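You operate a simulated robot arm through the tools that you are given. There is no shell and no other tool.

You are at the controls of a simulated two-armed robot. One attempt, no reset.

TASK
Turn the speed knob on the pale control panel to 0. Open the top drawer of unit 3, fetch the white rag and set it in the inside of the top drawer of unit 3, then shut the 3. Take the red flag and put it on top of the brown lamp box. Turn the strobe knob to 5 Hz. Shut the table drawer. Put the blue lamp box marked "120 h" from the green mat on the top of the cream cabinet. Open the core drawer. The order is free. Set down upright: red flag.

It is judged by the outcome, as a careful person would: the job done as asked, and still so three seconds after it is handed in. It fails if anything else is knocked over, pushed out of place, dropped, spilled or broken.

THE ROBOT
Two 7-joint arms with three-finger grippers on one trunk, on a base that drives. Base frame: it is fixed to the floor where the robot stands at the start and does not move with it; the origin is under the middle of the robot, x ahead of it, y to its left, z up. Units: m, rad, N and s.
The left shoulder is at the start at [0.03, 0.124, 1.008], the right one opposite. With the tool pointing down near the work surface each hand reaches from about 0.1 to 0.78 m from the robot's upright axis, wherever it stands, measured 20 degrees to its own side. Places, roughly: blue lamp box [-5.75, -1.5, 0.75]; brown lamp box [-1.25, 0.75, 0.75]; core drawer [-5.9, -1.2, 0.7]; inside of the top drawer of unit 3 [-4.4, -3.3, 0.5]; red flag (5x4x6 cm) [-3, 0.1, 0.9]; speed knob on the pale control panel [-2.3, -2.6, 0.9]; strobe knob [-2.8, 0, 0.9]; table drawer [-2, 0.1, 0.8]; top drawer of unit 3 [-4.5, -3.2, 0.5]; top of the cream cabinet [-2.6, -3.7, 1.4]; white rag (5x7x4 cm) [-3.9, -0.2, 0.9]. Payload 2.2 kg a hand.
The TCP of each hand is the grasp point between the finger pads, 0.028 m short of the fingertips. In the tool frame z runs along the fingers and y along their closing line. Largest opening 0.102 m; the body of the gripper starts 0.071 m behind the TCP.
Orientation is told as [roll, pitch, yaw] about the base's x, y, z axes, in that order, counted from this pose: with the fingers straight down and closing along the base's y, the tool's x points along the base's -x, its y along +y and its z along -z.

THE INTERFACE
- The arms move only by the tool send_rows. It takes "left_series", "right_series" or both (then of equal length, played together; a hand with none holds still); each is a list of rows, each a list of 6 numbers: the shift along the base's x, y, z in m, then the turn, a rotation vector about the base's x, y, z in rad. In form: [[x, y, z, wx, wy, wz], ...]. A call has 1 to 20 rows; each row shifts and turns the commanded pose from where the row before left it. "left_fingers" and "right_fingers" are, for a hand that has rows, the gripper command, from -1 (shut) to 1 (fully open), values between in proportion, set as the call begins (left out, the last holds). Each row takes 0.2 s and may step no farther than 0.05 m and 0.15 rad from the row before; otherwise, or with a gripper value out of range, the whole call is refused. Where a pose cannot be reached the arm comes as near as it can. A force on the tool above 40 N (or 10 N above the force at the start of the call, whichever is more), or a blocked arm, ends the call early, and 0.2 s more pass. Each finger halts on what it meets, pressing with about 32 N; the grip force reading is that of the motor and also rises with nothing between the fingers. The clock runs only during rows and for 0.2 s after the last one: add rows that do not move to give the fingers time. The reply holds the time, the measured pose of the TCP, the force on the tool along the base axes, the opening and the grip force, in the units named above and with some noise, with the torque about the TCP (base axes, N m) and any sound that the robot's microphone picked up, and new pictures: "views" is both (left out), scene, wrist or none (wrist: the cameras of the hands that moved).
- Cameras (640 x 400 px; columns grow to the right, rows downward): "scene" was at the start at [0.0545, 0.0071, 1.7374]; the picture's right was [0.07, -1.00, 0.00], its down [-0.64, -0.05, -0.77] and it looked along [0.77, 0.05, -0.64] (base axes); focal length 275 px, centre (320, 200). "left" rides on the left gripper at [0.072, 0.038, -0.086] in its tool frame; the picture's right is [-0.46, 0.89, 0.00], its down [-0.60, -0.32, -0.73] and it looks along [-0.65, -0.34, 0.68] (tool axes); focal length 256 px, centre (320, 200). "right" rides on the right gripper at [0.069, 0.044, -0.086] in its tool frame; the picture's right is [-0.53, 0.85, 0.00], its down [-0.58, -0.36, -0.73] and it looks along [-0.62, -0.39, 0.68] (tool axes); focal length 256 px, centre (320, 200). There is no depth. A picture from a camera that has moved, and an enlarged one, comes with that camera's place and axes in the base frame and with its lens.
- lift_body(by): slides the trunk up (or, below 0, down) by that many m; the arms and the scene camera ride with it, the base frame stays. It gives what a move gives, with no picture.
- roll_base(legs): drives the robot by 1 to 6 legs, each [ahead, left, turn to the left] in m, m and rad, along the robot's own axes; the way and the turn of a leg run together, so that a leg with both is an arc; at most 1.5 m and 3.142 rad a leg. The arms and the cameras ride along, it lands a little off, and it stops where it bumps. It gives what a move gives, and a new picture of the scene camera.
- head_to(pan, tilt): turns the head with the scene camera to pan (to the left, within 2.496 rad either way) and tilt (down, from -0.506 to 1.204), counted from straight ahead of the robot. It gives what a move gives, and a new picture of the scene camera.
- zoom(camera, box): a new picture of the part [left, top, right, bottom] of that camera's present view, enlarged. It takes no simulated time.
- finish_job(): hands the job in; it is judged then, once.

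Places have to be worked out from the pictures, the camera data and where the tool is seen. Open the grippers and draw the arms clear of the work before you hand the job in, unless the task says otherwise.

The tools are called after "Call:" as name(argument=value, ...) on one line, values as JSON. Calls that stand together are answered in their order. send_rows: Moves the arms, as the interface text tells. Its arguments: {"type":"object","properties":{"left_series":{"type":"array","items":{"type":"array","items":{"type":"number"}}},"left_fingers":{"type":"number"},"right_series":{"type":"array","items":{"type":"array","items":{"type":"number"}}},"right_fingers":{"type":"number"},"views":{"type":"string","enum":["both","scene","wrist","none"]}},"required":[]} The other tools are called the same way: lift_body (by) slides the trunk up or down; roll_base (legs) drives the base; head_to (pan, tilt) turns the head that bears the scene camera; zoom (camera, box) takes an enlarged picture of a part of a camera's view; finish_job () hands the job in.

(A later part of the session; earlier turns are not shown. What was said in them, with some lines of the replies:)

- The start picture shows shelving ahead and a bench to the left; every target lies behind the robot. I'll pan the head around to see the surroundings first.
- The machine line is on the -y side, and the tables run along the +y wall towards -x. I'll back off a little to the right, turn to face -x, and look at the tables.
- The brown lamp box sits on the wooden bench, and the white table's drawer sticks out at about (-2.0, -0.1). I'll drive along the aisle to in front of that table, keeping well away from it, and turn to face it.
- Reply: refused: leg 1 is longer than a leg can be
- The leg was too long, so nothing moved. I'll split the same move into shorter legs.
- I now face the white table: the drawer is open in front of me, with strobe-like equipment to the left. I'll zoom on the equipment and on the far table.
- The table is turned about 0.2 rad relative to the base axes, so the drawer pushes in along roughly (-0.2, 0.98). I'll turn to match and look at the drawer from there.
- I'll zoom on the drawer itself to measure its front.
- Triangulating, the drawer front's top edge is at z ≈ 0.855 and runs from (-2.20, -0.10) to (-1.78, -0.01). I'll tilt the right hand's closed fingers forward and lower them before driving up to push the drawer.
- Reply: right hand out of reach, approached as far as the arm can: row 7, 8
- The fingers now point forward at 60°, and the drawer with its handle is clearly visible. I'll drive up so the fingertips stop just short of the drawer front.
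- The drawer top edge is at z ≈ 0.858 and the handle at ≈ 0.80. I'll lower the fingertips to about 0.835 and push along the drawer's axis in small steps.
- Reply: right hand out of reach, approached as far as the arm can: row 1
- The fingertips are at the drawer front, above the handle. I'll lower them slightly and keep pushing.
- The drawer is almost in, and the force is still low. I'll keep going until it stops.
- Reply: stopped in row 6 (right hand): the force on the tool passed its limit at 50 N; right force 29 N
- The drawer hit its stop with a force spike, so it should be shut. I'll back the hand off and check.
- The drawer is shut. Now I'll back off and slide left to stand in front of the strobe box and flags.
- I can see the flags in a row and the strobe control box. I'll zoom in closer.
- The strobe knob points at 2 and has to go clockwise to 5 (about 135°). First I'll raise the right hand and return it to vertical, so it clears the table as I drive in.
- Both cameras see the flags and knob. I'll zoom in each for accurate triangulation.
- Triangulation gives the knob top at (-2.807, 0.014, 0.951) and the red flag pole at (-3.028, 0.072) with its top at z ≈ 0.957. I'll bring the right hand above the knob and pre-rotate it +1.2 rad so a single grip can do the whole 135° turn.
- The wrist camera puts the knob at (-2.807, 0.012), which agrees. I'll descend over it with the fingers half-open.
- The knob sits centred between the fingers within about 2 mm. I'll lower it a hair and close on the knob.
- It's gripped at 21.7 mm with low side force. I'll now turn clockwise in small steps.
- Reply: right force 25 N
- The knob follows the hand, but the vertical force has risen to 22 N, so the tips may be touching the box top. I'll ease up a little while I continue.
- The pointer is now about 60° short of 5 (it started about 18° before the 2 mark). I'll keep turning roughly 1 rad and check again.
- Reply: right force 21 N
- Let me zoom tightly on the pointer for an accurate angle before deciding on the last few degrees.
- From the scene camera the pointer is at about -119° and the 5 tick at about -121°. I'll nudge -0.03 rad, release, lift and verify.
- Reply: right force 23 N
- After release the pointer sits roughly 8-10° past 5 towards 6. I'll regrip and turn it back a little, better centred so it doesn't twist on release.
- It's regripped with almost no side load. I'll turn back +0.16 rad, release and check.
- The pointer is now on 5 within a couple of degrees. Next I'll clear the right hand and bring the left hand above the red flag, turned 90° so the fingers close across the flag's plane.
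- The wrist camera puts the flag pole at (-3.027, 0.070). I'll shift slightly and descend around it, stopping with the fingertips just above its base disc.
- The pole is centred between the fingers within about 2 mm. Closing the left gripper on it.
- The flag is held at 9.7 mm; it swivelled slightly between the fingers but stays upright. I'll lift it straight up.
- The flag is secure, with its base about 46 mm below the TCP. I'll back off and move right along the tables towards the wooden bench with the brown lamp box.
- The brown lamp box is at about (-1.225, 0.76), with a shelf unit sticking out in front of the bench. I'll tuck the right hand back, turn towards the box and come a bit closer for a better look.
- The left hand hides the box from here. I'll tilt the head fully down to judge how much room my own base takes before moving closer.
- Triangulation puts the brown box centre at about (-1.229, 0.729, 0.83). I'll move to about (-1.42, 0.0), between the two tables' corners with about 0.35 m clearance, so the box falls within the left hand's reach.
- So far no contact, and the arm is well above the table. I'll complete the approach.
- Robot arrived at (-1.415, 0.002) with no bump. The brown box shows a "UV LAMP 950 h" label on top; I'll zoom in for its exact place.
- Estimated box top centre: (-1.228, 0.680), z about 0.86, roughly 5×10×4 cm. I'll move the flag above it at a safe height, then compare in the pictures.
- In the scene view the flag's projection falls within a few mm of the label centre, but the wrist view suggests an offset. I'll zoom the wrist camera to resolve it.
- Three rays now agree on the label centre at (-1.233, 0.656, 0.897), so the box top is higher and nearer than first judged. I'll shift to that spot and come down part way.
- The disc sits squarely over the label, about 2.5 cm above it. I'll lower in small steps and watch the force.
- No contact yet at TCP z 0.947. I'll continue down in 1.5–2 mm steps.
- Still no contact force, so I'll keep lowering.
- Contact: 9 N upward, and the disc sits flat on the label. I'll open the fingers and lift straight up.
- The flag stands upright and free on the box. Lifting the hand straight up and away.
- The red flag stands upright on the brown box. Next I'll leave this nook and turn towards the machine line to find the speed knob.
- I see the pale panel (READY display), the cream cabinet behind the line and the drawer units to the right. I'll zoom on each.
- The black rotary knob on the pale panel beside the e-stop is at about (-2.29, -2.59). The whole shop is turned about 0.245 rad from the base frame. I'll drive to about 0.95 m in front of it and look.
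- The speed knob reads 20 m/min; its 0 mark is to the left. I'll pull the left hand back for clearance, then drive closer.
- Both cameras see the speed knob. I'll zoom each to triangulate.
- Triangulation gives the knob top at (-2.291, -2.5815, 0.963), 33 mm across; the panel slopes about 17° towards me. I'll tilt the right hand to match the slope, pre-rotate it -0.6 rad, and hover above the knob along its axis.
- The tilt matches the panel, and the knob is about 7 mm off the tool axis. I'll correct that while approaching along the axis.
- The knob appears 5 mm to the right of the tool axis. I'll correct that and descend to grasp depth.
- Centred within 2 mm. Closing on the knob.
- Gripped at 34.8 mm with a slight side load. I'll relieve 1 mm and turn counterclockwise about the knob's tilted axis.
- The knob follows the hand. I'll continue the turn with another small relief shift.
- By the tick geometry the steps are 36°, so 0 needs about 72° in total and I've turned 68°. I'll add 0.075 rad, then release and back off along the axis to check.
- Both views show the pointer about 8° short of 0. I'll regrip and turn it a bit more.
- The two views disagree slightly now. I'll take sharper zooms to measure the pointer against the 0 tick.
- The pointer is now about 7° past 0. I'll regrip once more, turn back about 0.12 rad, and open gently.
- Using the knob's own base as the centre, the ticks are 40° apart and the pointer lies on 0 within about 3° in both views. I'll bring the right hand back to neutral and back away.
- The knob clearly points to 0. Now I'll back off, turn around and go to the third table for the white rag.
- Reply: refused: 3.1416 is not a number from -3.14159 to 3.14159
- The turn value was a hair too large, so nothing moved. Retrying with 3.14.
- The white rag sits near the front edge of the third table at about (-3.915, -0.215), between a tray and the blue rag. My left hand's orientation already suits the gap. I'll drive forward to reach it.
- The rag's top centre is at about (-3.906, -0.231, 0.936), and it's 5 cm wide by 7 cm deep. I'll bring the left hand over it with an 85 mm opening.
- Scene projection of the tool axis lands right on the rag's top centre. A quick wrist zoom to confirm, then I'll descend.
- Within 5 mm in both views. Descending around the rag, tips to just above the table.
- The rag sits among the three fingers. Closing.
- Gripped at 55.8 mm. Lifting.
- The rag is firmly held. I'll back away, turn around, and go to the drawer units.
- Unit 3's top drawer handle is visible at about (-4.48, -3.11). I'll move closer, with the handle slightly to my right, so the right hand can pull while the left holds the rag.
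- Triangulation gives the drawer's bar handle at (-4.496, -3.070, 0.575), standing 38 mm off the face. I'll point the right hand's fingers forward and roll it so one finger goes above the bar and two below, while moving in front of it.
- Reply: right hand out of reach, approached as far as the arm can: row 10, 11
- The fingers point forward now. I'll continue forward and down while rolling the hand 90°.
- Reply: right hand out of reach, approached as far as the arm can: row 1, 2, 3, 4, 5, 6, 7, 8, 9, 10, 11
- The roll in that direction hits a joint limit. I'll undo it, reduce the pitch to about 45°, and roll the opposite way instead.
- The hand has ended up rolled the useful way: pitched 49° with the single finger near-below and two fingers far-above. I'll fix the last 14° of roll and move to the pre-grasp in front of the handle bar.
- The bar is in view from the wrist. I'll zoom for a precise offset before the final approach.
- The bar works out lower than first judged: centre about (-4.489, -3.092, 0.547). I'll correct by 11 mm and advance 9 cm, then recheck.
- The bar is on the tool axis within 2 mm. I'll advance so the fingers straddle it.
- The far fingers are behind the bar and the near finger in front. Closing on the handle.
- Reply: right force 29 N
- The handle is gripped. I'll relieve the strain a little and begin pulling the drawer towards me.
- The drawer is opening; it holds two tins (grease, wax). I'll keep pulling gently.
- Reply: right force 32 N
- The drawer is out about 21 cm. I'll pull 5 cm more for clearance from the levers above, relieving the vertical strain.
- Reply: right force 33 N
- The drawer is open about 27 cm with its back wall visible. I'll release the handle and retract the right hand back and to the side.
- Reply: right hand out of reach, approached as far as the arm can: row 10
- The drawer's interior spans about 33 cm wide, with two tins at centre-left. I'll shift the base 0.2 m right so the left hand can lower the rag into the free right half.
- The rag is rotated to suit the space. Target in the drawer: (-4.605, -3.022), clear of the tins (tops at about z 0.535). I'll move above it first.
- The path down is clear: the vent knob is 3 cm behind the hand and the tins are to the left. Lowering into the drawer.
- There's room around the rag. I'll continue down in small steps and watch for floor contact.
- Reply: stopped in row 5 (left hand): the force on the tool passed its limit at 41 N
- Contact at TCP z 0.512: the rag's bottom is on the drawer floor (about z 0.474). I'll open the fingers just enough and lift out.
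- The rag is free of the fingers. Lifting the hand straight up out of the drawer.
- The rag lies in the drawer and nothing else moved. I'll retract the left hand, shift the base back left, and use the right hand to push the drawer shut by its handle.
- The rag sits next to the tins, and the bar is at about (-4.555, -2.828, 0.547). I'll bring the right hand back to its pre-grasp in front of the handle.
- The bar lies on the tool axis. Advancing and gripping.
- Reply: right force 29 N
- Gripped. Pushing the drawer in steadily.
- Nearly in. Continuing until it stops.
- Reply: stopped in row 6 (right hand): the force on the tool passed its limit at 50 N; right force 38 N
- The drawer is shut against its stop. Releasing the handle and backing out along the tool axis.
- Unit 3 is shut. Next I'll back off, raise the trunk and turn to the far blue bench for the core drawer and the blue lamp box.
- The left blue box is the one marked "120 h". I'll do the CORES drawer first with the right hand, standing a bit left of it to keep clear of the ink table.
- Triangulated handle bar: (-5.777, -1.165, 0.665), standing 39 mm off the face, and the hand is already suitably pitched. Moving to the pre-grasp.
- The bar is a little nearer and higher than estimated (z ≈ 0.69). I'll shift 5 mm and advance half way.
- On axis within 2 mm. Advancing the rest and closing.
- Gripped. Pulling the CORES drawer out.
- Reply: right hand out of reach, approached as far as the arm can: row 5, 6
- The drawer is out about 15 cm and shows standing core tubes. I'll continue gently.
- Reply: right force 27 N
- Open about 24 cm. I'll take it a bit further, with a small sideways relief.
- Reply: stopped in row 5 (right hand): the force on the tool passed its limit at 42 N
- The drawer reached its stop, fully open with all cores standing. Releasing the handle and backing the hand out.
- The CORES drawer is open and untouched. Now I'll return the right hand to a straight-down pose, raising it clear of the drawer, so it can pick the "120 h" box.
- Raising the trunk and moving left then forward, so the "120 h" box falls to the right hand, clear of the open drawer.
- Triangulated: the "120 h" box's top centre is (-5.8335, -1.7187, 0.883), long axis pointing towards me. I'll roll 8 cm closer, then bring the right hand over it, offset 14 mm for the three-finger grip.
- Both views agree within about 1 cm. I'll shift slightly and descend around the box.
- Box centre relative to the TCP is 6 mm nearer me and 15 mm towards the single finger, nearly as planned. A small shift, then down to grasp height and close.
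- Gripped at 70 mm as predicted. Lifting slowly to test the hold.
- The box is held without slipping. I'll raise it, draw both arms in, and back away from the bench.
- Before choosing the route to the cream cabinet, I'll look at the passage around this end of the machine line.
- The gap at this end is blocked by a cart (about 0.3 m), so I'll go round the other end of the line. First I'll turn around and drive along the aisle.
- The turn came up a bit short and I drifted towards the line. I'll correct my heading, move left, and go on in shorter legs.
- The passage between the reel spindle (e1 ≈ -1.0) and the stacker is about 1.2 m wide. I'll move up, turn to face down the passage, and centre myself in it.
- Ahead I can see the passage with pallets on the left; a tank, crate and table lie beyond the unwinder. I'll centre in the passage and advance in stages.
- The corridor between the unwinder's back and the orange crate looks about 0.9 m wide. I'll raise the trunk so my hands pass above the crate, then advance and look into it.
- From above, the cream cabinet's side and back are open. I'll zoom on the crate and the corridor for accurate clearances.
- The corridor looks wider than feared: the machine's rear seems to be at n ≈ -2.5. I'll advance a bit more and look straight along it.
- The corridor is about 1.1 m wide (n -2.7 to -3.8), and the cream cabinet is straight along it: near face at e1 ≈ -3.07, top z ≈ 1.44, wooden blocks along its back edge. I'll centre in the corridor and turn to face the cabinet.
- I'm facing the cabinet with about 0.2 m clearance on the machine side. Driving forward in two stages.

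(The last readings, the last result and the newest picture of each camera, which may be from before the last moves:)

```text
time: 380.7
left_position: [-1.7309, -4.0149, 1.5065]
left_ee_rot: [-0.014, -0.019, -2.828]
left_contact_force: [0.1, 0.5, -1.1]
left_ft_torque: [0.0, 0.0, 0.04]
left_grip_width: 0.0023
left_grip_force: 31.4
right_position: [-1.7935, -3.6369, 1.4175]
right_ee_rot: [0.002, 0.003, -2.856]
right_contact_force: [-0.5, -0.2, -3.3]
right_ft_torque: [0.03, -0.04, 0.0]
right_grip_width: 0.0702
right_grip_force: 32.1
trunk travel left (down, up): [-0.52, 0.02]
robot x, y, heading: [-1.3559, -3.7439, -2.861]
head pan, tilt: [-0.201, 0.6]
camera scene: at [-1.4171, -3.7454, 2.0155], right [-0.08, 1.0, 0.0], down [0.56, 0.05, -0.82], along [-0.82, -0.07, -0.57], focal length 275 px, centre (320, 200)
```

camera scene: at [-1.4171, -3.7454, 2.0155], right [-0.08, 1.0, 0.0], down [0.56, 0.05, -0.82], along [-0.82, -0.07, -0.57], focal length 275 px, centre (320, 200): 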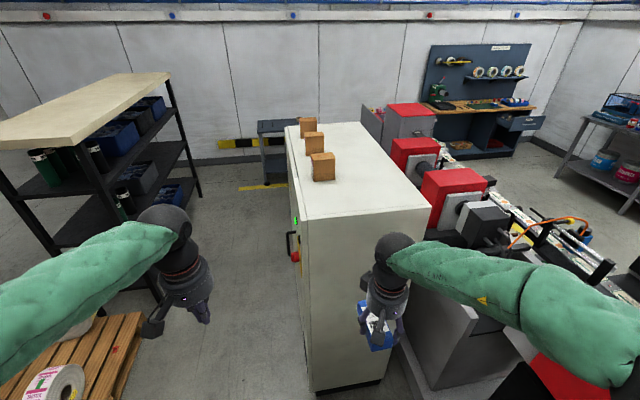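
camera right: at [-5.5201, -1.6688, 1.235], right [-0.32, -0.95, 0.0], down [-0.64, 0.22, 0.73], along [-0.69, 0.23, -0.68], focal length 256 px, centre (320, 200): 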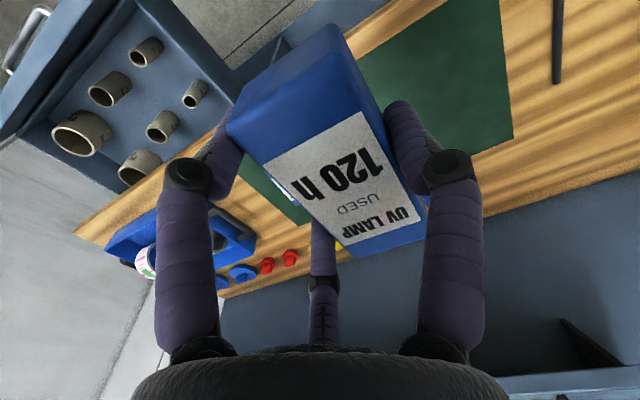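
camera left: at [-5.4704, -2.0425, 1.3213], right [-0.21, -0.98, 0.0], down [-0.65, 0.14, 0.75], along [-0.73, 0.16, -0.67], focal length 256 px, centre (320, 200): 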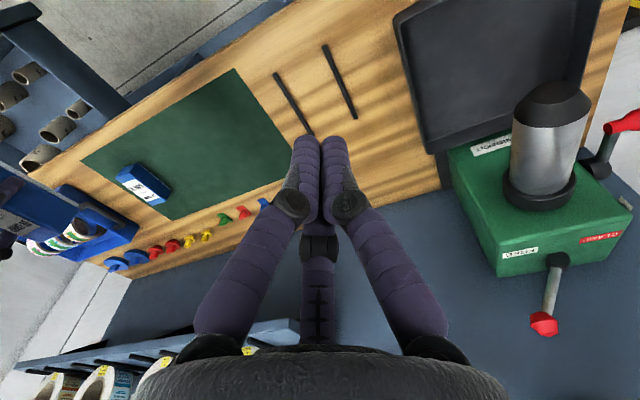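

The cabinet top spans e1 -3.0 to -3.94, with the blocks along its far-left edge, so its near-right part is free. First I'll raise the box well above the top (z 1.44).

Call:
send_rows(right_series=[[0, 0, 0.035, 0, 0, 0], [0, 0, 0.035, 0, 0, 0], [0, 0, 0.035, 0, 0, 0], [0, 0, 0.035, 0, 0, 0], [0, 0, 0.02, 0, 0, 0]], right_fingers=-1)

Call:
zoom(camera="scene", box=[270, 100, 450, 240])

```text
time: 381.9
left_position: [-1.7303, -4.0152, 1.5073]
left_ee_rot: [-0.014, -0.017, -2.828]
left_contact_force: [0.6, 0.2, 0.3]
left_ft_torque: [-0.01, 0.02, 0.0]
left_grip_width: 0.0019
left_grip_force: 31.5
right_position: [-1.79, -3.637, 1.5807]
right_ee_rot: [0.0, 0.0, -2.858]
right_contact_force: [-0.3, -0.5, -2.5]
right_ft_torque: [0.04, -0.04, 0.0]
right_grip_width: 0.0702
right_grip_force: 31.8
trunk travel left (down, up): [-0.52, 0.02]
robot x, y, heading: [-1.3606, -3.7464, -2.857]
head pan, tilt: [-0.201, 0.6]
camera scene: at [-1.4169, -3.7454, 2.0155], right [-0.08, 1.0, 0.0], down [0.56, 0.05, -0.82], along [-0.82, -0.07, -0.57], focal length 275 px, centre (320, 200)
camera right: at [-1.7134, -3.6591, 1.6666], right [-0.28, -0.96, 0.0], down [-0.66, 0.19, 0.73], along [-0.7, 0.2, -0.68], focal length 256 px, centre (320, 200)
```

scene: 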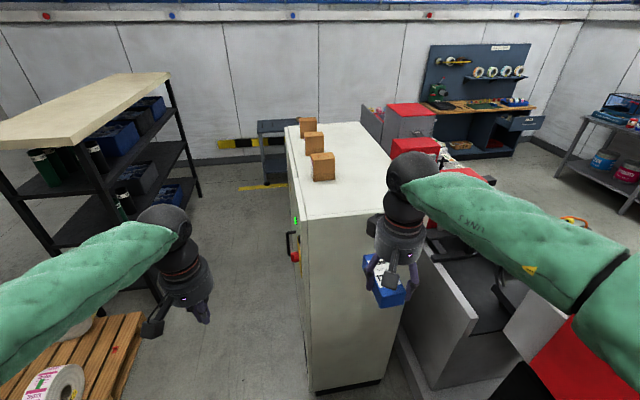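
right: 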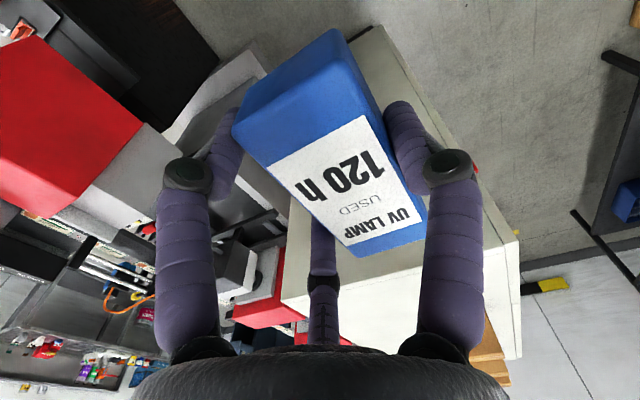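

```text
2.86 times, centred on (360, 170) of scene
camera zoom: at [-1.4169, -3.7454, 2.0155], right [-0.08, 1.0, 0.0], down [0.56, 0.05, -0.82], along [-0.82, -0.07, -0.57], focal length 787 px, centre (206, 286)
```

zoom: 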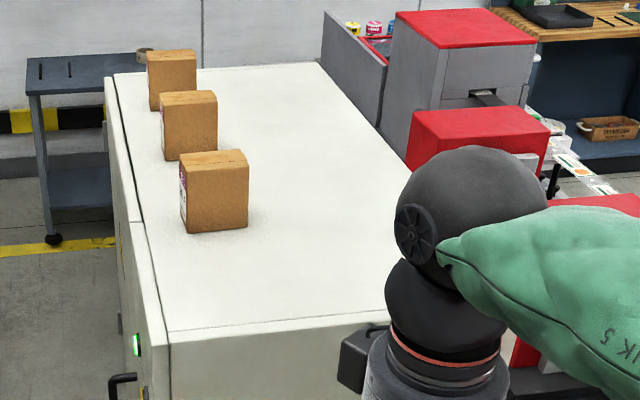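

The top is at z ≈ 1.455 and the box's bottom now at 1.54. I'll drive the last 0.32 m, shifting right, so the near-right part of the top comes within reach.

Call:
roll_base(legs=[[0.3, -0.145, -0.035]])

Call:
head_to(pan=-0.35, tilt=0.7)

Call:
zoom(camera="scene", box=[200, 60, 440, 260])

Call:
zoom(camera="right", box=[0, 0, 640, 400])

```text
time: 384.1
left_position: [-2.0613, -3.9414, 1.5074]
left_ee_rot: [-0.016, -0.019, -2.862]
left_contact_force: [0.1, 0.0, 0.3]
left_ft_torque: [0.02, 0.0, -0.01]
left_grip_width: 0.0022
left_grip_force: 31.7
right_position: [-2.1087, -3.5609, 1.5803]
right_ee_rot: [0.001, -0.001, -2.889]
right_contact_force: [1.1, 0.2, -3.2]
right_ft_torque: [0.04, -0.03, -0.02]
right_grip_width: 0.0702
right_grip_force: 31.5
trunk travel left (down, up): [-0.52, 0.02]
robot x, y, heading: [-1.6812, -3.6864, -2.889]
head pan, tilt: [-0.201, 0.6]
camera scene: at [-1.7387, -3.6817, 2.0156], right [-0.05, 1.0, 0.0], down [0.56, 0.03, -0.83], along [-0.82, -0.04, -0.56], focal length 275 px, centre (320, 200)
```

scene: 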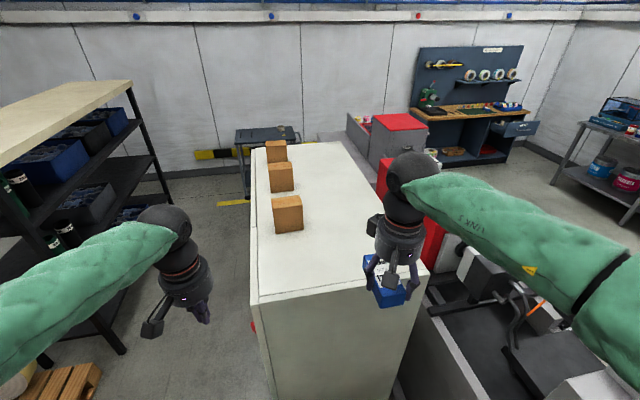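

```text
time: 384.8
left_position: [-2.0631, -3.9411, 1.5059]
left_ee_rot: [-0.014, -0.017, -2.863]
left_contact_force: [-0.4, -0.3, 0.0]
left_ft_torque: [-0.02, -0.03, -0.04]
left_grip_width: 0.002
left_grip_force: 31.5
right_position: [-2.1106, -3.5607, 1.5808]
right_ee_rot: [0.0, 0.001, -2.891]
right_contact_force: [-1.2, -0.1, -2.8]
right_ft_torque: [0.05, -0.01, 0.01]
right_grip_width: 0.0702
right_grip_force: 32.3
trunk travel left (down, up): [-0.52, 0.02]
robot x, y, heading: [-1.6801, -3.6842, -2.889]
head pan, tilt: [-0.351, 0.7]
camera scene: at [-1.7373, -3.6683, 2.0069], right [0.1, 0.99, 0.0], down [0.64, -0.06, -0.76], along [-0.76, 0.08, -0.64], focal length 275 px, centre (320, 200)
```

scene: 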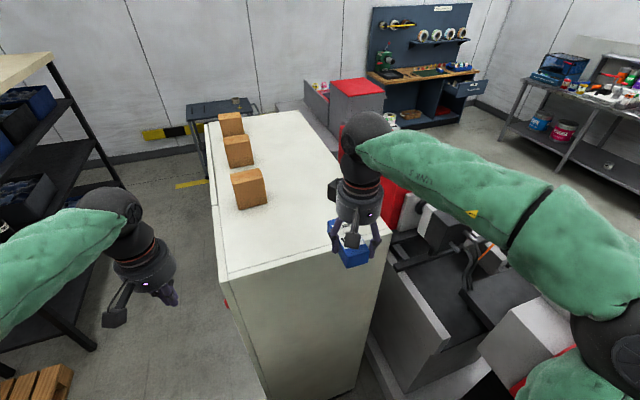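

```text
2.00 times, centred on (320, 160) of scene
camera zoom: at [-1.7373, -3.6683, 2.0069], right [0.1, 0.99, 0.0], down [0.64, -0.06, -0.76], along [-0.76, 0.08, -0.64], focal length 551 px, centre (320, 280)
```

zoom: 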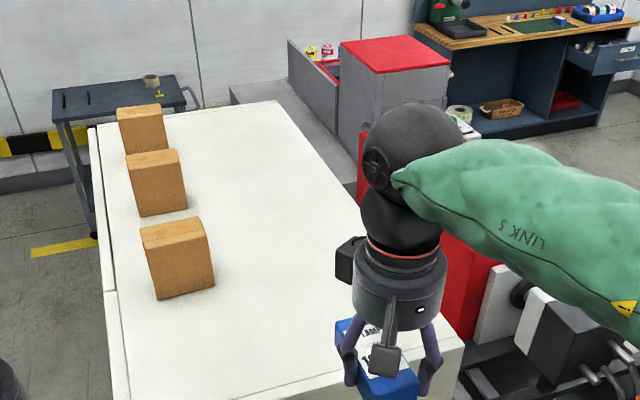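

```text
1.00 times, centred on (320, 200) of right (not enlarged: the box is as wide or as high as the picture)
camera zoom: at [-2.0343, -3.585, 1.6661], right [-0.31, -0.95, 0.0], down [-0.65, 0.21, 0.73], along [-0.7, 0.22, -0.68], focal length 256 px, centre (320, 200)
```

zoom: 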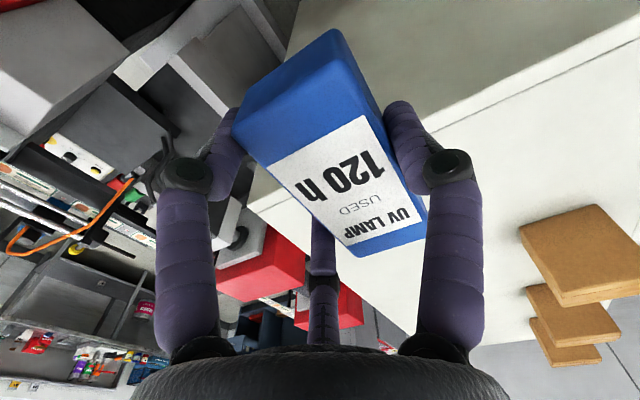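

The cabinet top's near edge is at e1 = -3.0, with its near-right area clear. I'll move the box over the target spot at this height.

Call:
send_rows(right_series=[[-0.0396, -0.0054, 0, 0, 0, 0], [-0.0396, -0.0054, 0, 0, 0, 0], [-0.0396, -0.0054, 0, 0, 0, 0], [-0.0396, -0.0055, 0, 0, 0, 0], [-0.0397, -0.0055, 0, 0, 0, 0], [0, 0, 0, 0, 0, 0]], right_fingers=-1)

Call:
zoom(camera="scene", box=[200, 60, 440, 260])

```text
time: 386.2
left_position: [-2.059, -3.9392, 1.5082]
left_ee_rot: [-0.013, -0.019, -2.862]
left_contact_force: [0.4, 0.0, -0.1]
left_ft_torque: [-0.01, 0.02, 0.03]
left_grip_width: 0.0022
left_grip_force: 31.5
right_position: [-2.2794, -3.5941, 1.5763]
right_ee_rot: [0.001, -0.003, -2.892]
right_contact_force: [0.4, 0.3, -3.3]
right_ft_torque: [-0.01, -0.03, 0.0]
right_grip_width: 0.07
right_grip_force: 32.3
right hand out of reach, approached as far as the arm can: row 5
trunk travel left (down, up): [-0.52, 0.02]
robot x, y, heading: [-1.6773, -3.6851, -2.887]
head pan, tilt: [-0.351, 0.7]
camera scene: at [-1.7333, -3.6674, 2.007], right [0.1, 0.99, 0.0], down [0.64, -0.07, -0.77], along [-0.76, 0.08, -0.64], focal length 275 px, centre (320, 200)
camera right: at [-2.2025, -3.6188, 1.6629], right [-0.31, -0.95, 0.0], down [-0.65, 0.21, 0.73], along [-0.7, 0.23, -0.68], focal length 256 px, centre (320, 200)
```

scene: 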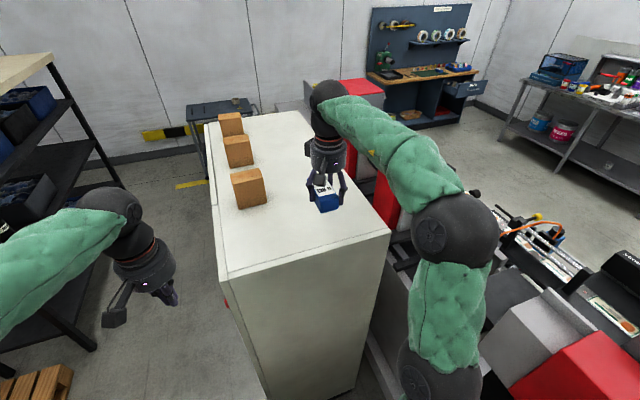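
right: 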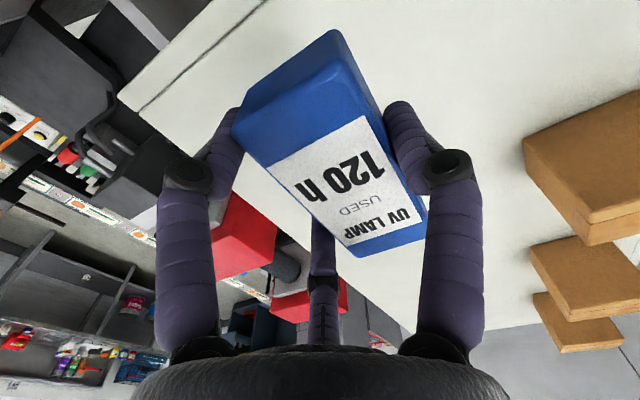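

```text
2.00 times, centred on (320, 160) of scene
camera zoom: at [-1.7333, -3.6674, 2.007], right [0.1, 0.99, 0.0], down [0.64, -0.07, -0.77], along [-0.76, 0.08, -0.64], focal length 551 px, centre (320, 280)
```

zoom: 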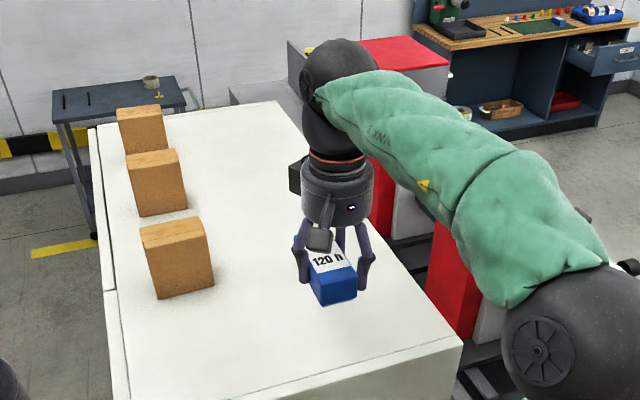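

The arm is at its reach limit with the box 3 cm inside the edge. Lowering will free some reach, so I'll come down 5 cm and extend further in.

Call:
send_rows(right_series=[[0, 0, -0.02, 0, 0, 0], [0, 0, -0.025, 0, 0, 0], [-0.0146, -0.0037, 0, 0, 0, 0], [-0.0146, -0.0037, 0, 0, 0, 0], [0, 0, 0, 0, 0, 0]], right_fingers=-1)

Call:
zoom(camera="scene", box=[260, 130, 420, 260])

```text
time: 387.4
left_position: [-2.0615, -3.9395, 1.5077]
left_ee_rot: [-0.015, -0.02, -2.862]
left_contact_force: [-0.1, 0.9, 0.7]
left_ft_torque: [0.01, 0.01, -0.02]
left_grip_width: 0.0023
left_grip_force: 31.1
right_position: [-2.3032, -3.6012, 1.5246]
right_ee_rot: [0.0, -0.003, -2.891]
right_contact_force: [0.5, -0.2, -2.5]
right_ft_torque: [0.03, -0.06, -0.02]
right_grip_width: 0.07
right_grip_force: 32.1
right hand out of reach, approached as far as the arm can: row 4
trunk travel left (down, up): [-0.52, 0.02]
robot x, y, heading: [-1.6771, -3.6838, -2.889]
head pan, tilt: [-0.351, 0.7]
camera scene: at [-1.7351, -3.668, 2.007], right [0.1, 0.99, 0.0], down [0.64, -0.06, -0.77], along [-0.76, 0.08, -0.64], focal length 275 px, centre (320, 200)
camera right: at [-2.2271, -3.6252, 1.6112], right [-0.31, -0.95, 0.0], down [-0.65, 0.21, 0.73], along [-0.7, 0.23, -0.68], focal length 256 px, centre (320, 200)
```

scene: 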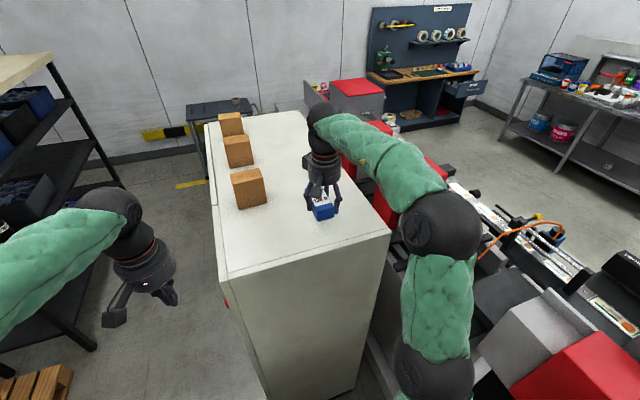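
right: 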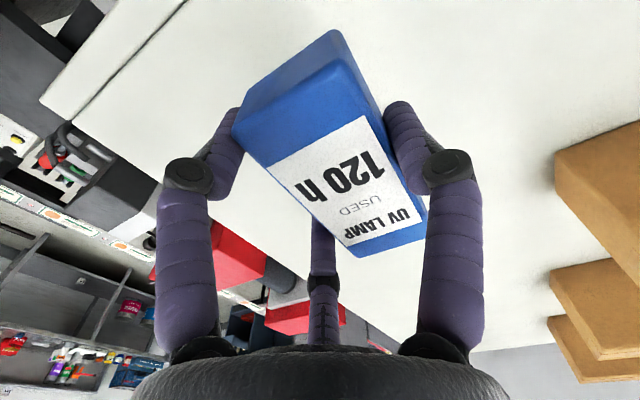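

```text
3.08 times, centred on (340, 195) of scene
camera zoom: at [-1.7351, -3.668, 2.007], right [0.1, 0.99, 0.0], down [0.64, -0.06, -0.77], along [-0.76, 0.08, -0.64], focal length 848 px, centre (258, 215)
```

zoom: 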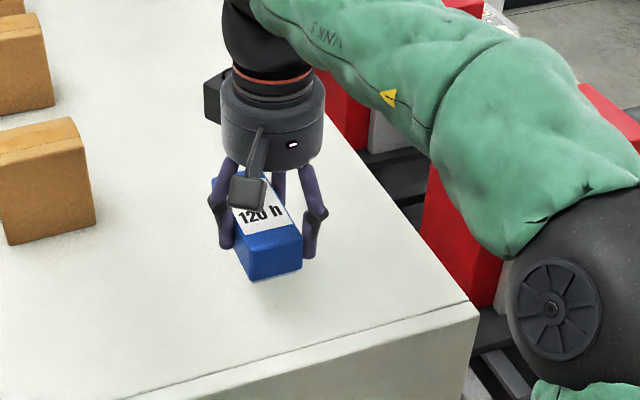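

The box is now over (e1 -3.107, n -2.94), well inside the top. Lowering in small steps until contact.

Call:
send_rows(right_series=[[0, 0, -0.006, 0, 0, 0], [0, 0, -0.006, 0, 0, 0], [0, 0, -0.004, 0, 0, 0], [0, 0, -0.004, 0, 0, 0], [0, 0, 0, 0, 0, 0]], right_fingers=-1, views="none")

Call:
zoom(camera="scene", box=[260, 130, 420, 260])

```text
time: 388.6
left_position: [-2.0628, -3.9399, 1.508]
left_ee_rot: [-0.017, -0.018, -2.863]
left_contact_force: [-0.3, 0.6, -0.1]
left_ft_torque: [-0.02, 0.0, -0.01]
left_grip_width: 0.0021
left_grip_force: 31.2
right_position: [-2.3044, -3.6001, 1.5033]
right_ee_rot: [0.001, -0.001, -2.889]
right_contact_force: [-0.3, -0.8, -2.9]
right_ft_torque: [0.01, 0.02, 0.02]
right_grip_width: 0.0702
right_grip_force: 32.5
trunk travel left (down, up): [-0.52, 0.02]
robot x, y, heading: [-1.6746, -3.6866, -2.891]
head pan, tilt: [-0.351, 0.7]
```

```text
3.08 times, centred on (340, 195) of scene
camera zoom: at [-1.7362, -3.6687, 2.0069], right [0.1, 0.99, 0.0], down [0.64, -0.06, -0.76], along [-0.76, 0.08, -0.64], focal length 848 px, centre (258, 215)
```

zoom: 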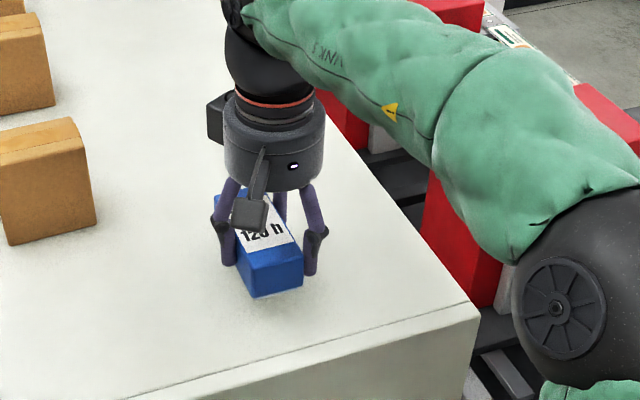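

Call:
send_rows(right_series=[[0, 0, -0.003, 0, 0, 0], [0, 0, -0.003, 0, 0, 0], [0, 0, -0.002, 0, 0, 0], [0, 0, 0, 0, 0, 0]], right_fingers=-1, views="none")

Call:
send_rows(right_series=[[0, 0, -0.002, 0, 0, 0], [0, 0, -0.002, 0, 0, 0], [0, 0, 0, 0, 0, 0]], right_fingers=-1, views="none")

Call:
zoom(camera="scene", box=[290, 165, 370, 215])

```text
time: 389.6
left_position: [-2.0631, -3.9407, 1.5072]
left_ee_rot: [-0.014, -0.018, -2.861]
left_contact_force: [-0.2, 0.7, 0.3]
left_ft_torque: [-0.01, 0.02, -0.02]
left_grip_width: 0.002
left_grip_force: 31.4
right_position: [-2.3052, -3.6013, 1.4957]
right_ee_rot: [-0.002, 0.0, -2.89]
right_contact_force: [-0.3, -0.2, -3.0]
right_ft_torque: [0.03, 0.0, -0.02]
right_grip_width: 0.0702
right_grip_force: 31.9
trunk travel left (down, up): [-0.52, 0.02]
robot x, y, heading: [-1.681, -3.6866, -2.891]
head pan, tilt: [-0.351, 0.7]
```

```text
time: 390.4
left_position: [-2.0616, -3.94, 1.5073]
left_ee_rot: [-0.014, -0.017, -2.863]
left_contact_force: [-0.4, 0.9, 0.0]
left_ft_torque: [-0.01, 0.0, 0.01]
left_grip_width: 0.0022
left_grip_force: 32.1
right_position: [-2.3039, -3.601, 1.4916]
right_ee_rot: [0.001, -0.001, -2.891]
right_contact_force: [-0.2, -0.5, -2.4]
right_ft_torque: [0.01, 0.01, 0.01]
right_grip_width: 0.0701
right_grip_force: 32.3
trunk travel left (down, up): [-0.52, 0.02]
robot x, y, heading: [-1.6793, -3.6847, -2.888]
head pan, tilt: [-0.351, 0.7]
```

```text
8.00 times, centred on (330, 190) of scene
camera zoom: at [-1.7361, -3.6687, 2.0069], right [0.1, 0.99, 0.0], down [0.64, -0.06, -0.76], along [-0.76, 0.08, -0.64], focal length 2204 px, centre (240, 280)
```

zoom: 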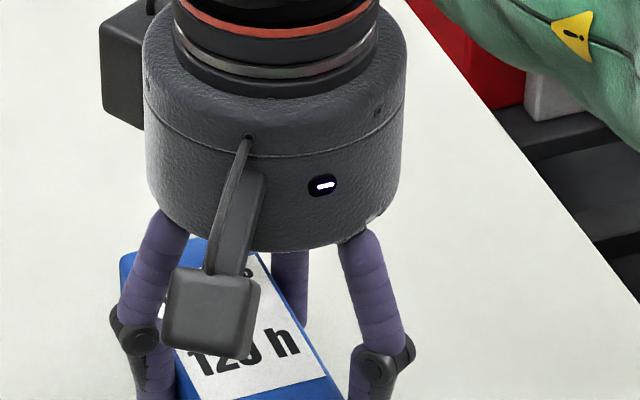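

No contact yet at z 1.4916. Continuing down.

Call:
send_rows(right_series=[[0, 0, -0.002, 0, 0, 0], [0, 0, -0.002, 0, 0, 0], [0, 0, -0.002, 0, 0, 0], [0, 0, 0, 0, 0, 0]], right_fingers=-1, views="none")

Call:
send_rows(right_series=[[0, 0, -0.002, 0, 0, 0], [0, 0, -0.002, 0, 0, 0], [0, 0, -0.002, 0, 0, 0], [0, 0, 0, 0, 0, 0]], right_fingers=-1, views="none")

Call:
zoom(camera="scene", box=[280, 170, 376, 230])

```text
time: 391.4
left_position: [-2.0619, -3.9394, 1.5071]
left_ee_rot: [-0.013, -0.017, -2.862]
left_contact_force: [0.1, -0.4, 0.0]
left_ft_torque: [0.01, -0.01, -0.01]
left_grip_width: 0.002
left_grip_force: 31.7
right_position: [-2.3035, -3.6012, 1.486]
right_ee_rot: [0.001, 0.001, -2.888]
right_contact_force: [-0.3, -0.2, -2.6]
right_ft_torque: [0.01, -0.06, 0.01]
right_grip_width: 0.0702
right_grip_force: 31.8
trunk travel left (down, up): [-0.52, 0.02]
robot x, y, heading: [-1.6786, -3.6876, -2.895]
head pan, tilt: [-0.351, 0.7]
```

```text
time: 392.4
left_position: [-2.0612, -3.9411, 1.5068]
left_ee_rot: [-0.016, -0.018, -2.862]
left_contact_force: [0.3, -0.6, 0.0]
left_ft_torque: [0.0, 0.01, -0.03]
left_grip_width: 0.0019
left_grip_force: 31.4
right_position: [-2.3048, -3.6016, 1.4796]
right_ee_rot: [-0.001, -0.004, -2.892]
right_contact_force: [-0.9, -1.2, 7.1]
right_ft_torque: [-0.52, 0.6, 0.0]
right_grip_width: 0.0704
right_grip_force: 32.2
trunk travel left (down, up): [-0.52, 0.02]
robot x, y, heading: [-1.6787, -3.6884, -2.892]
head pan, tilt: [-0.351, 0.7]
```

```text
6.67 times, centred on (328, 200) of scene
camera zoom: at [-1.7351, -3.6689, 2.0071], right [0.1, 0.99, 0.0], down [0.64, -0.06, -0.77], along [-0.76, 0.08, -0.64], focal length 1836 px, centre (267, 200)
```

zoom: 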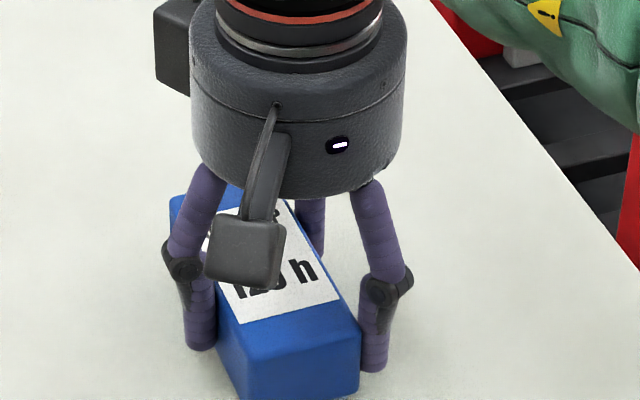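

Contact: the box rests on the cabinet top (z ≈ 1.443). Opening the fingers and lifting straight up.

Call:
send_rows(right_series=[[0, 0, 0, 0, 0, 0], [0, 0, 0, 0, 0, 0], [0, 0, 0, 0, 0, 0]], right_fingers=1, views="wrist")

Call:
send_rows(right_series=[[0, 0, 0.015, 0, 0, 0], [0, 0, 0.025, 0, 0, 0], [0, 0, 0.03, 0, 0, 0], [0.01, 0.0025, 0.03, 0, 0, 0], [0.035, 0.009, 0.01, 0, 0, 0], [0.04, 0.01, 0, 0, 0, 0], [0.04, 0.01, 0, 0, 0, 0], [0.04, 0.01, 0, 0, 0, 0]], right_fingers=1)

Call:
zoom(camera="scene", box=[200, 90, 440, 270])

```text
time: 393.2
left_position: [-2.0622, -3.9412, 1.5079]
left_ee_rot: [-0.016, -0.016, -2.864]
left_contact_force: [-0.9, -0.1, -0.4]
left_ft_torque: [0.02, -0.04, 0.01]
left_grip_width: 0.0021
left_grip_force: 31.1
right_position: [-2.306, -3.6009, 1.4787]
right_ee_rot: [0.001, 0.001, -2.891]
right_contact_force: [0.0, 0.1, -0.3]
right_ft_torque: [0.0, 0.03, 0.0]
right_grip_width: 0.1021
right_grip_force: 0.0
trunk travel left (down, up): [-0.52, 0.02]
robot x, y, heading: [-1.6812, -3.6853, -2.893]
head pan, tilt: [-0.351, 0.7]
camera right: at [-2.2276, -3.6253, 1.5653], right [-0.31, -0.95, 0.0], down [-0.65, 0.21, 0.73], along [-0.7, 0.22, -0.68], focal length 256 px, centre (320, 200)
```

right: 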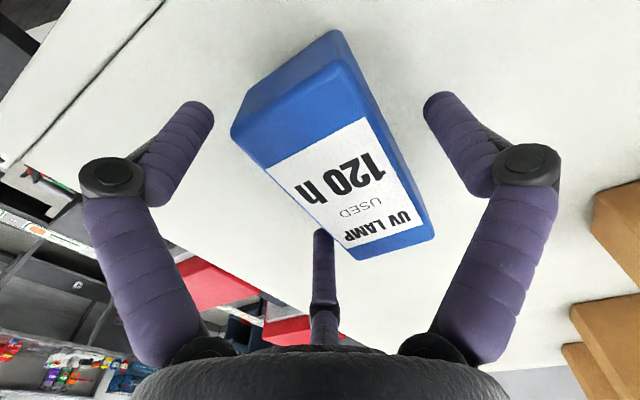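

```text
time: 395.0
left_position: [-2.0581, -3.9402, 1.5095]
left_ee_rot: [-0.016, -0.021, -2.863]
left_contact_force: [0.3, 0.2, 0.4]
left_ft_torque: [-0.04, 0.04, 0.02]
left_grip_width: 0.0023
left_grip_force: 31.3
right_position: [-2.1315, -3.5626, 1.5856]
right_ee_rot: [0.0, -0.004, -2.89]
right_contact_force: [-0.3, 0.4, 0.0]
right_ft_torque: [-0.03, 0.05, 0.01]
right_grip_width: 0.1021
right_grip_force: 0.1
right hand out of reach, approached as far as the arm can: row 3
trunk travel left (down, up): [-0.52, 0.02]
robot x, y, heading: [-1.681, -3.6852, -2.886]
head pan, tilt: [-0.351, 0.7]
camera scene: at [-1.7318, -3.6672, 2.007], right [0.1, 0.99, 0.0], down [0.64, -0.07, -0.77], along [-0.76, 0.08, -0.64], focal length 275 px, centre (320, 200)
camera right: at [-2.0546, -3.587, 1.6714], right [-0.31, -0.95, 0.0], down [-0.65, 0.21, 0.73], along [-0.7, 0.22, -0.68], focal length 256 px, centre (320, 200)
```

scene: 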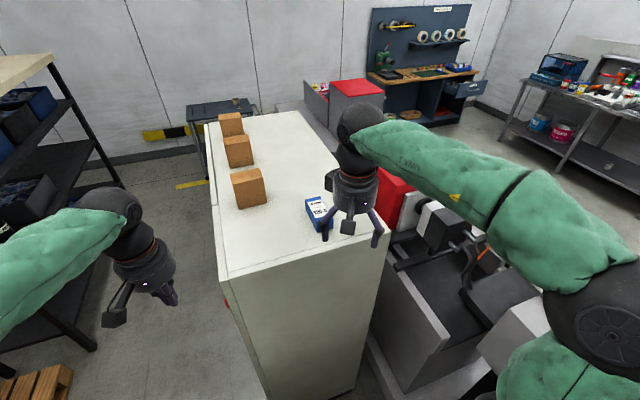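
right: 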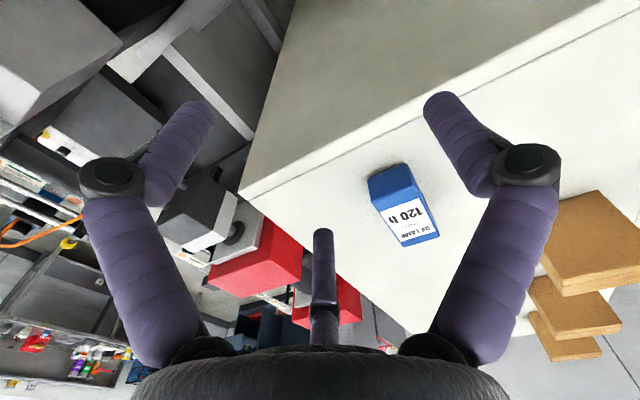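

```text
2.22 times, centred on (320, 180) of scene
camera zoom: at [-1.7318, -3.6672, 2.007], right [0.1, 0.99, 0.0], down [0.64, -0.07, -0.77], along [-0.76, 0.08, -0.64], focal length 612 px, centre (320, 244)
```

zoom: 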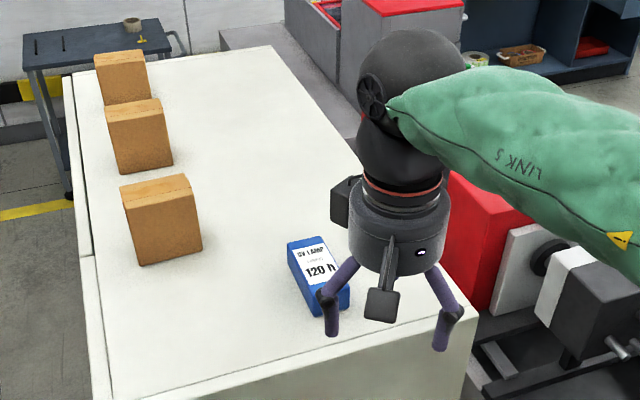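

The "120 h" box sits upright on the cream cabinet. I'll open the left gripper, back away, and then check the flag and knobs from here over the line.

Call:
roll_base(legs=[[-0.45, 0.05, 0]])

Call:
send_rows(left_series=[[0, 0, 0, 0, 0, 0], [0, 0, 0, 0, 0, 0], [0, 0, 0, 0, 0, 0], [0, 0, 0, 0, 0, 0], [0, 0, 0, 0, 0, 0]], left_fingers=1, views="none")

Call:
zoom(camera="scene", box=[220, 90, 440, 240])

Call:
head_to(pan=-1.9, tilt=0.3)

```text
time: 397.8
left_position: [-1.6066, -3.877, 1.5077]
left_ee_rot: [-0.015, -0.017, -2.858]
left_contact_force: [0.0, 0.0, -0.6]
left_ft_torque: [0.0, 0.01, -0.03]
left_grip_width: 0.002
left_grip_force: 31.6
right_position: [-1.682, -3.5016, 1.5833]
right_ee_rot: [-0.001, 0.0, -2.885]
right_contact_force: [0.4, 0.4, 0.1]
right_ft_torque: [-0.01, -0.02, 0.0]
right_grip_width: 0.102
right_grip_force: 0.1
trunk travel left (down, up): [-0.52, 0.02]
robot x, y, heading: [-1.224, -3.6168, -2.887]
head pan, tilt: [-0.351, 0.7]
camera scene: at [-1.2826, -3.6039, 2.0069], right [0.09, 1.0, 0.0], down [0.64, -0.06, -0.76], along [-0.76, 0.07, -0.64], focal length 275 px, centre (320, 200)
```

scene: 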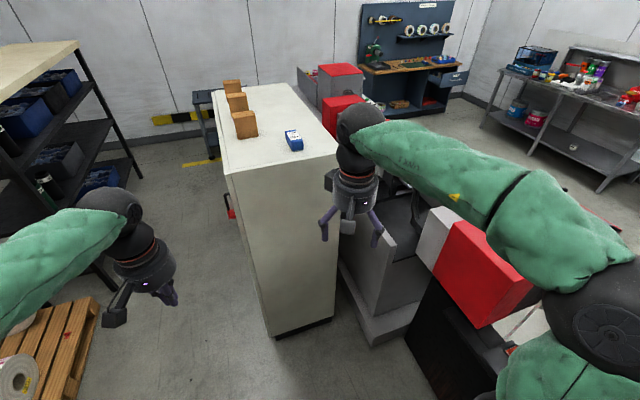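

```text
time: 399.0
left_position: [-1.6055, -3.8774, 1.5069]
left_ee_rot: [-0.016, -0.019, -2.856]
left_contact_force: [0.0, -0.3, -0.3]
left_ft_torque: [0.01, 0.03, 0.01]
left_grip_width: 0.102
left_grip_force: 0.0
right_position: [-1.681, -3.4993, 1.5848]
right_ee_rot: [0.0, 0.001, -2.885]
right_contact_force: [-0.4, -0.1, -1.2]
right_ft_torque: [-0.01, -0.03, -0.01]
right_grip_width: 0.102
right_grip_force: 0.1
trunk travel left (down, up): [-0.52, 0.02]
robot x, y, heading: [-1.2305, -3.6185, -2.887]
head pan, tilt: [-0.351, 0.7]
```

```text
2.67 times, centred on (330, 165) of scene
camera zoom: at [-1.2815, -3.6038, 2.007], right [0.09, 1.0, 0.0], down [0.64, -0.06, -0.77], along [-0.76, 0.07, -0.64], focal length 734 px, centre (293, 293)
```

zoom: 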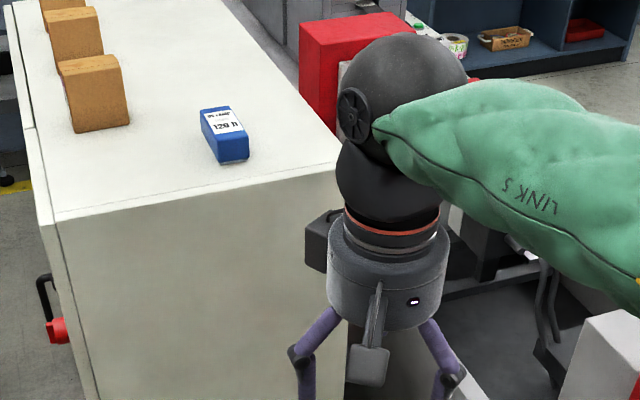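

```text
time: 400.6
left_position: [-1.6063, -3.8781, 1.5069]
left_ee_rot: [-0.016, -0.018, -2.857]
left_contact_force: [-0.3, 0.4, 0.5]
left_ft_torque: [-0.02, -0.01, 0.02]
left_grip_width: 0.1023
left_grip_force: 0.1
right_position: [-1.6822, -3.5012, 1.5838]
right_ee_rot: [0.0, -0.001, -2.884]
right_contact_force: [-0.2, -0.5, -0.4]
right_ft_torque: [0.01, 0.01, 0.04]
right_grip_width: 0.1019
right_grip_force: 0.1
trunk travel left (down, up): [-0.52, 0.02]
robot x, y, heading: [-1.2256, -3.621, -2.884]
head pan, tilt: [-1.901, 0.3]
camera scene: at [-1.1905, -3.5187, 2.0431], right [1.0, -0.07, 0.0], down [-0.02, -0.3, -0.96], along [0.07, 0.95, -0.3], focal length 275 px, centre (320, 200)
```

scene: 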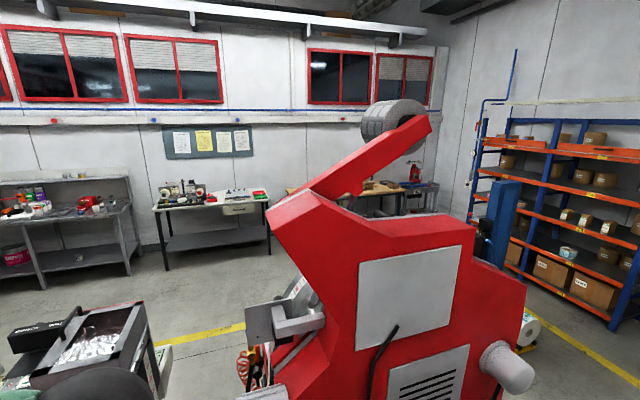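

Call:
zoom(camera="scene", box=[280, 160, 440, 220])

Call:
zoom(camera="scene", box=[140, 160, 300, 260])

Call:
head_to(pan=-0.35, tilt=0.4)

Call:
zoom(camera="scene", box=[220, 40, 480, 200])

```text
4.00 times, centred on (360, 190) of scene
camera zoom: at [-1.1905, -3.5187, 2.0431], right [1.0, -0.07, 0.0], down [-0.02, -0.3, -0.96], along [0.07, 0.95, -0.3], focal length 1102 px, centre (160, 240)
```

zoom: 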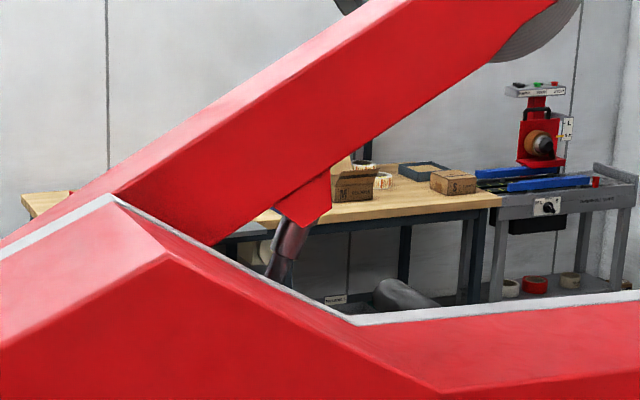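

```text
4.00 times, centred on (220, 210) of scene
camera zoom: at [-1.1905, -3.5187, 2.0431], right [1.0, -0.07, 0.0], down [-0.02, -0.3, -0.96], along [0.07, 0.95, -0.3], focal length 1102 px, centre (720, 160)
```

zoom: 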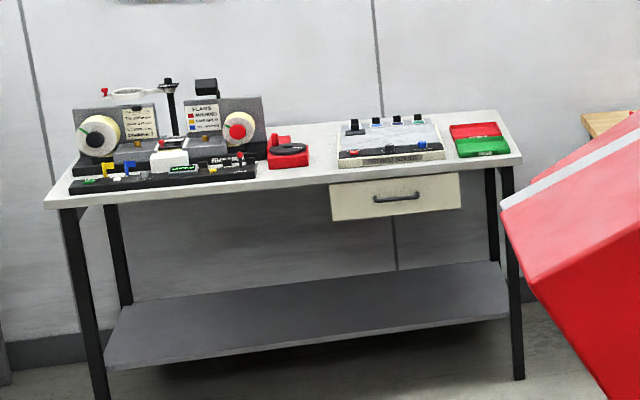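

```text
time: 402.2
left_position: [-1.6061, -3.8775, 1.507]
left_ee_rot: [-0.014, -0.018, -2.858]
left_contact_force: [-0.1, 0.3, 0.2]
left_ft_torque: [-0.02, 0.0, 0.0]
left_grip_width: 0.1019
left_grip_force: 0.0
right_position: [-1.6819, -3.5008, 1.585]
right_ee_rot: [-0.001, -0.001, -2.887]
right_contact_force: [-0.1, -0.4, -0.9]
right_ft_torque: [-0.03, 0.02, -0.01]
right_grip_width: 0.1019
right_grip_force: 0.1
trunk travel left (down, up): [-0.52, 0.02]
robot x, y, heading: [-1.2285, -3.6218, -2.88]
head pan, tilt: [-0.351, 0.4]
camera scene: at [-1.2896, -3.603, 2.0338], right [0.1, 1.0, 0.0], down [0.39, -0.04, -0.92], along [-0.92, 0.09, -0.39], focal length 275 px, centre (320, 200)
```

scene: 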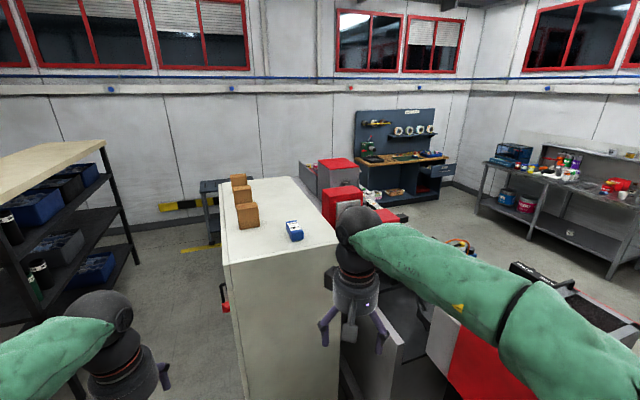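

```text
2.46 times, centred on (350, 120) of scene
camera zoom: at [-1.2896, -3.603, 2.0338], right [0.1, 1.0, 0.0], down [0.39, -0.04, -0.92], along [-0.92, 0.09, -0.39], focal length 678 px, centre (246, 397)
```

zoom: 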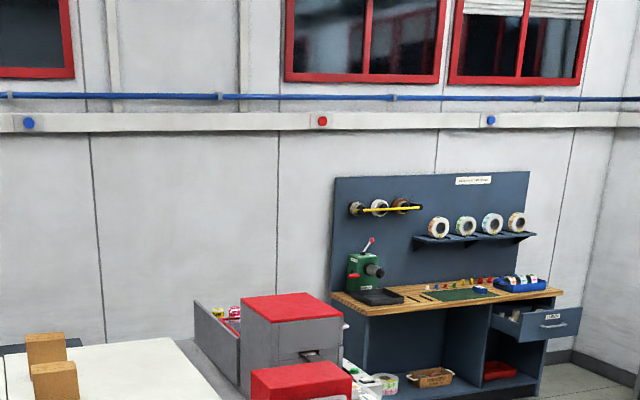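

Everything checks out: the "120 h" box is on the cream cabinet, the core drawer is open and the table drawer shut. The red flag, both knobs and unit 3 were checked when I finished each one. Both grippers are open and the arms are clear, so I'm handing the job in.

Call:
finish_job()

```text
The job is handed in.
```

I did every step of the task and handed the job in. Just before that I saw the core drawer open, the table drawer shut and the "120 h" box in place. The flag, the knobs and unit 3 were checked only when I finished each one; a final look at the flag was blocked by a machine.

- **Table drawer:** shut against its stop.
- **Strobe knob:** on 5 Hz, with the pointer within about 2° of the mark.
- **Red flag:** standing upright on the brown lamp box.
- **Speed knob:** on 0, with the pointer within about 3° of the mark.
- **White rag and unit 3:** the rag is lying in the top drawer beside the two tins. The drawer is shut against its stop.
- **Core drawer:** pulled out to its stop (about 28 cm), with the cores still standing.
- **Blue lamp box marked "120 h":** resting on the near right part of the cream cabinet's top, clear of the wooden blocks.

Both knobs took a second or third grip to land on their marks. I saw nothing else knocked over, moved or dropped. Both grippers are open and the arms are clear.
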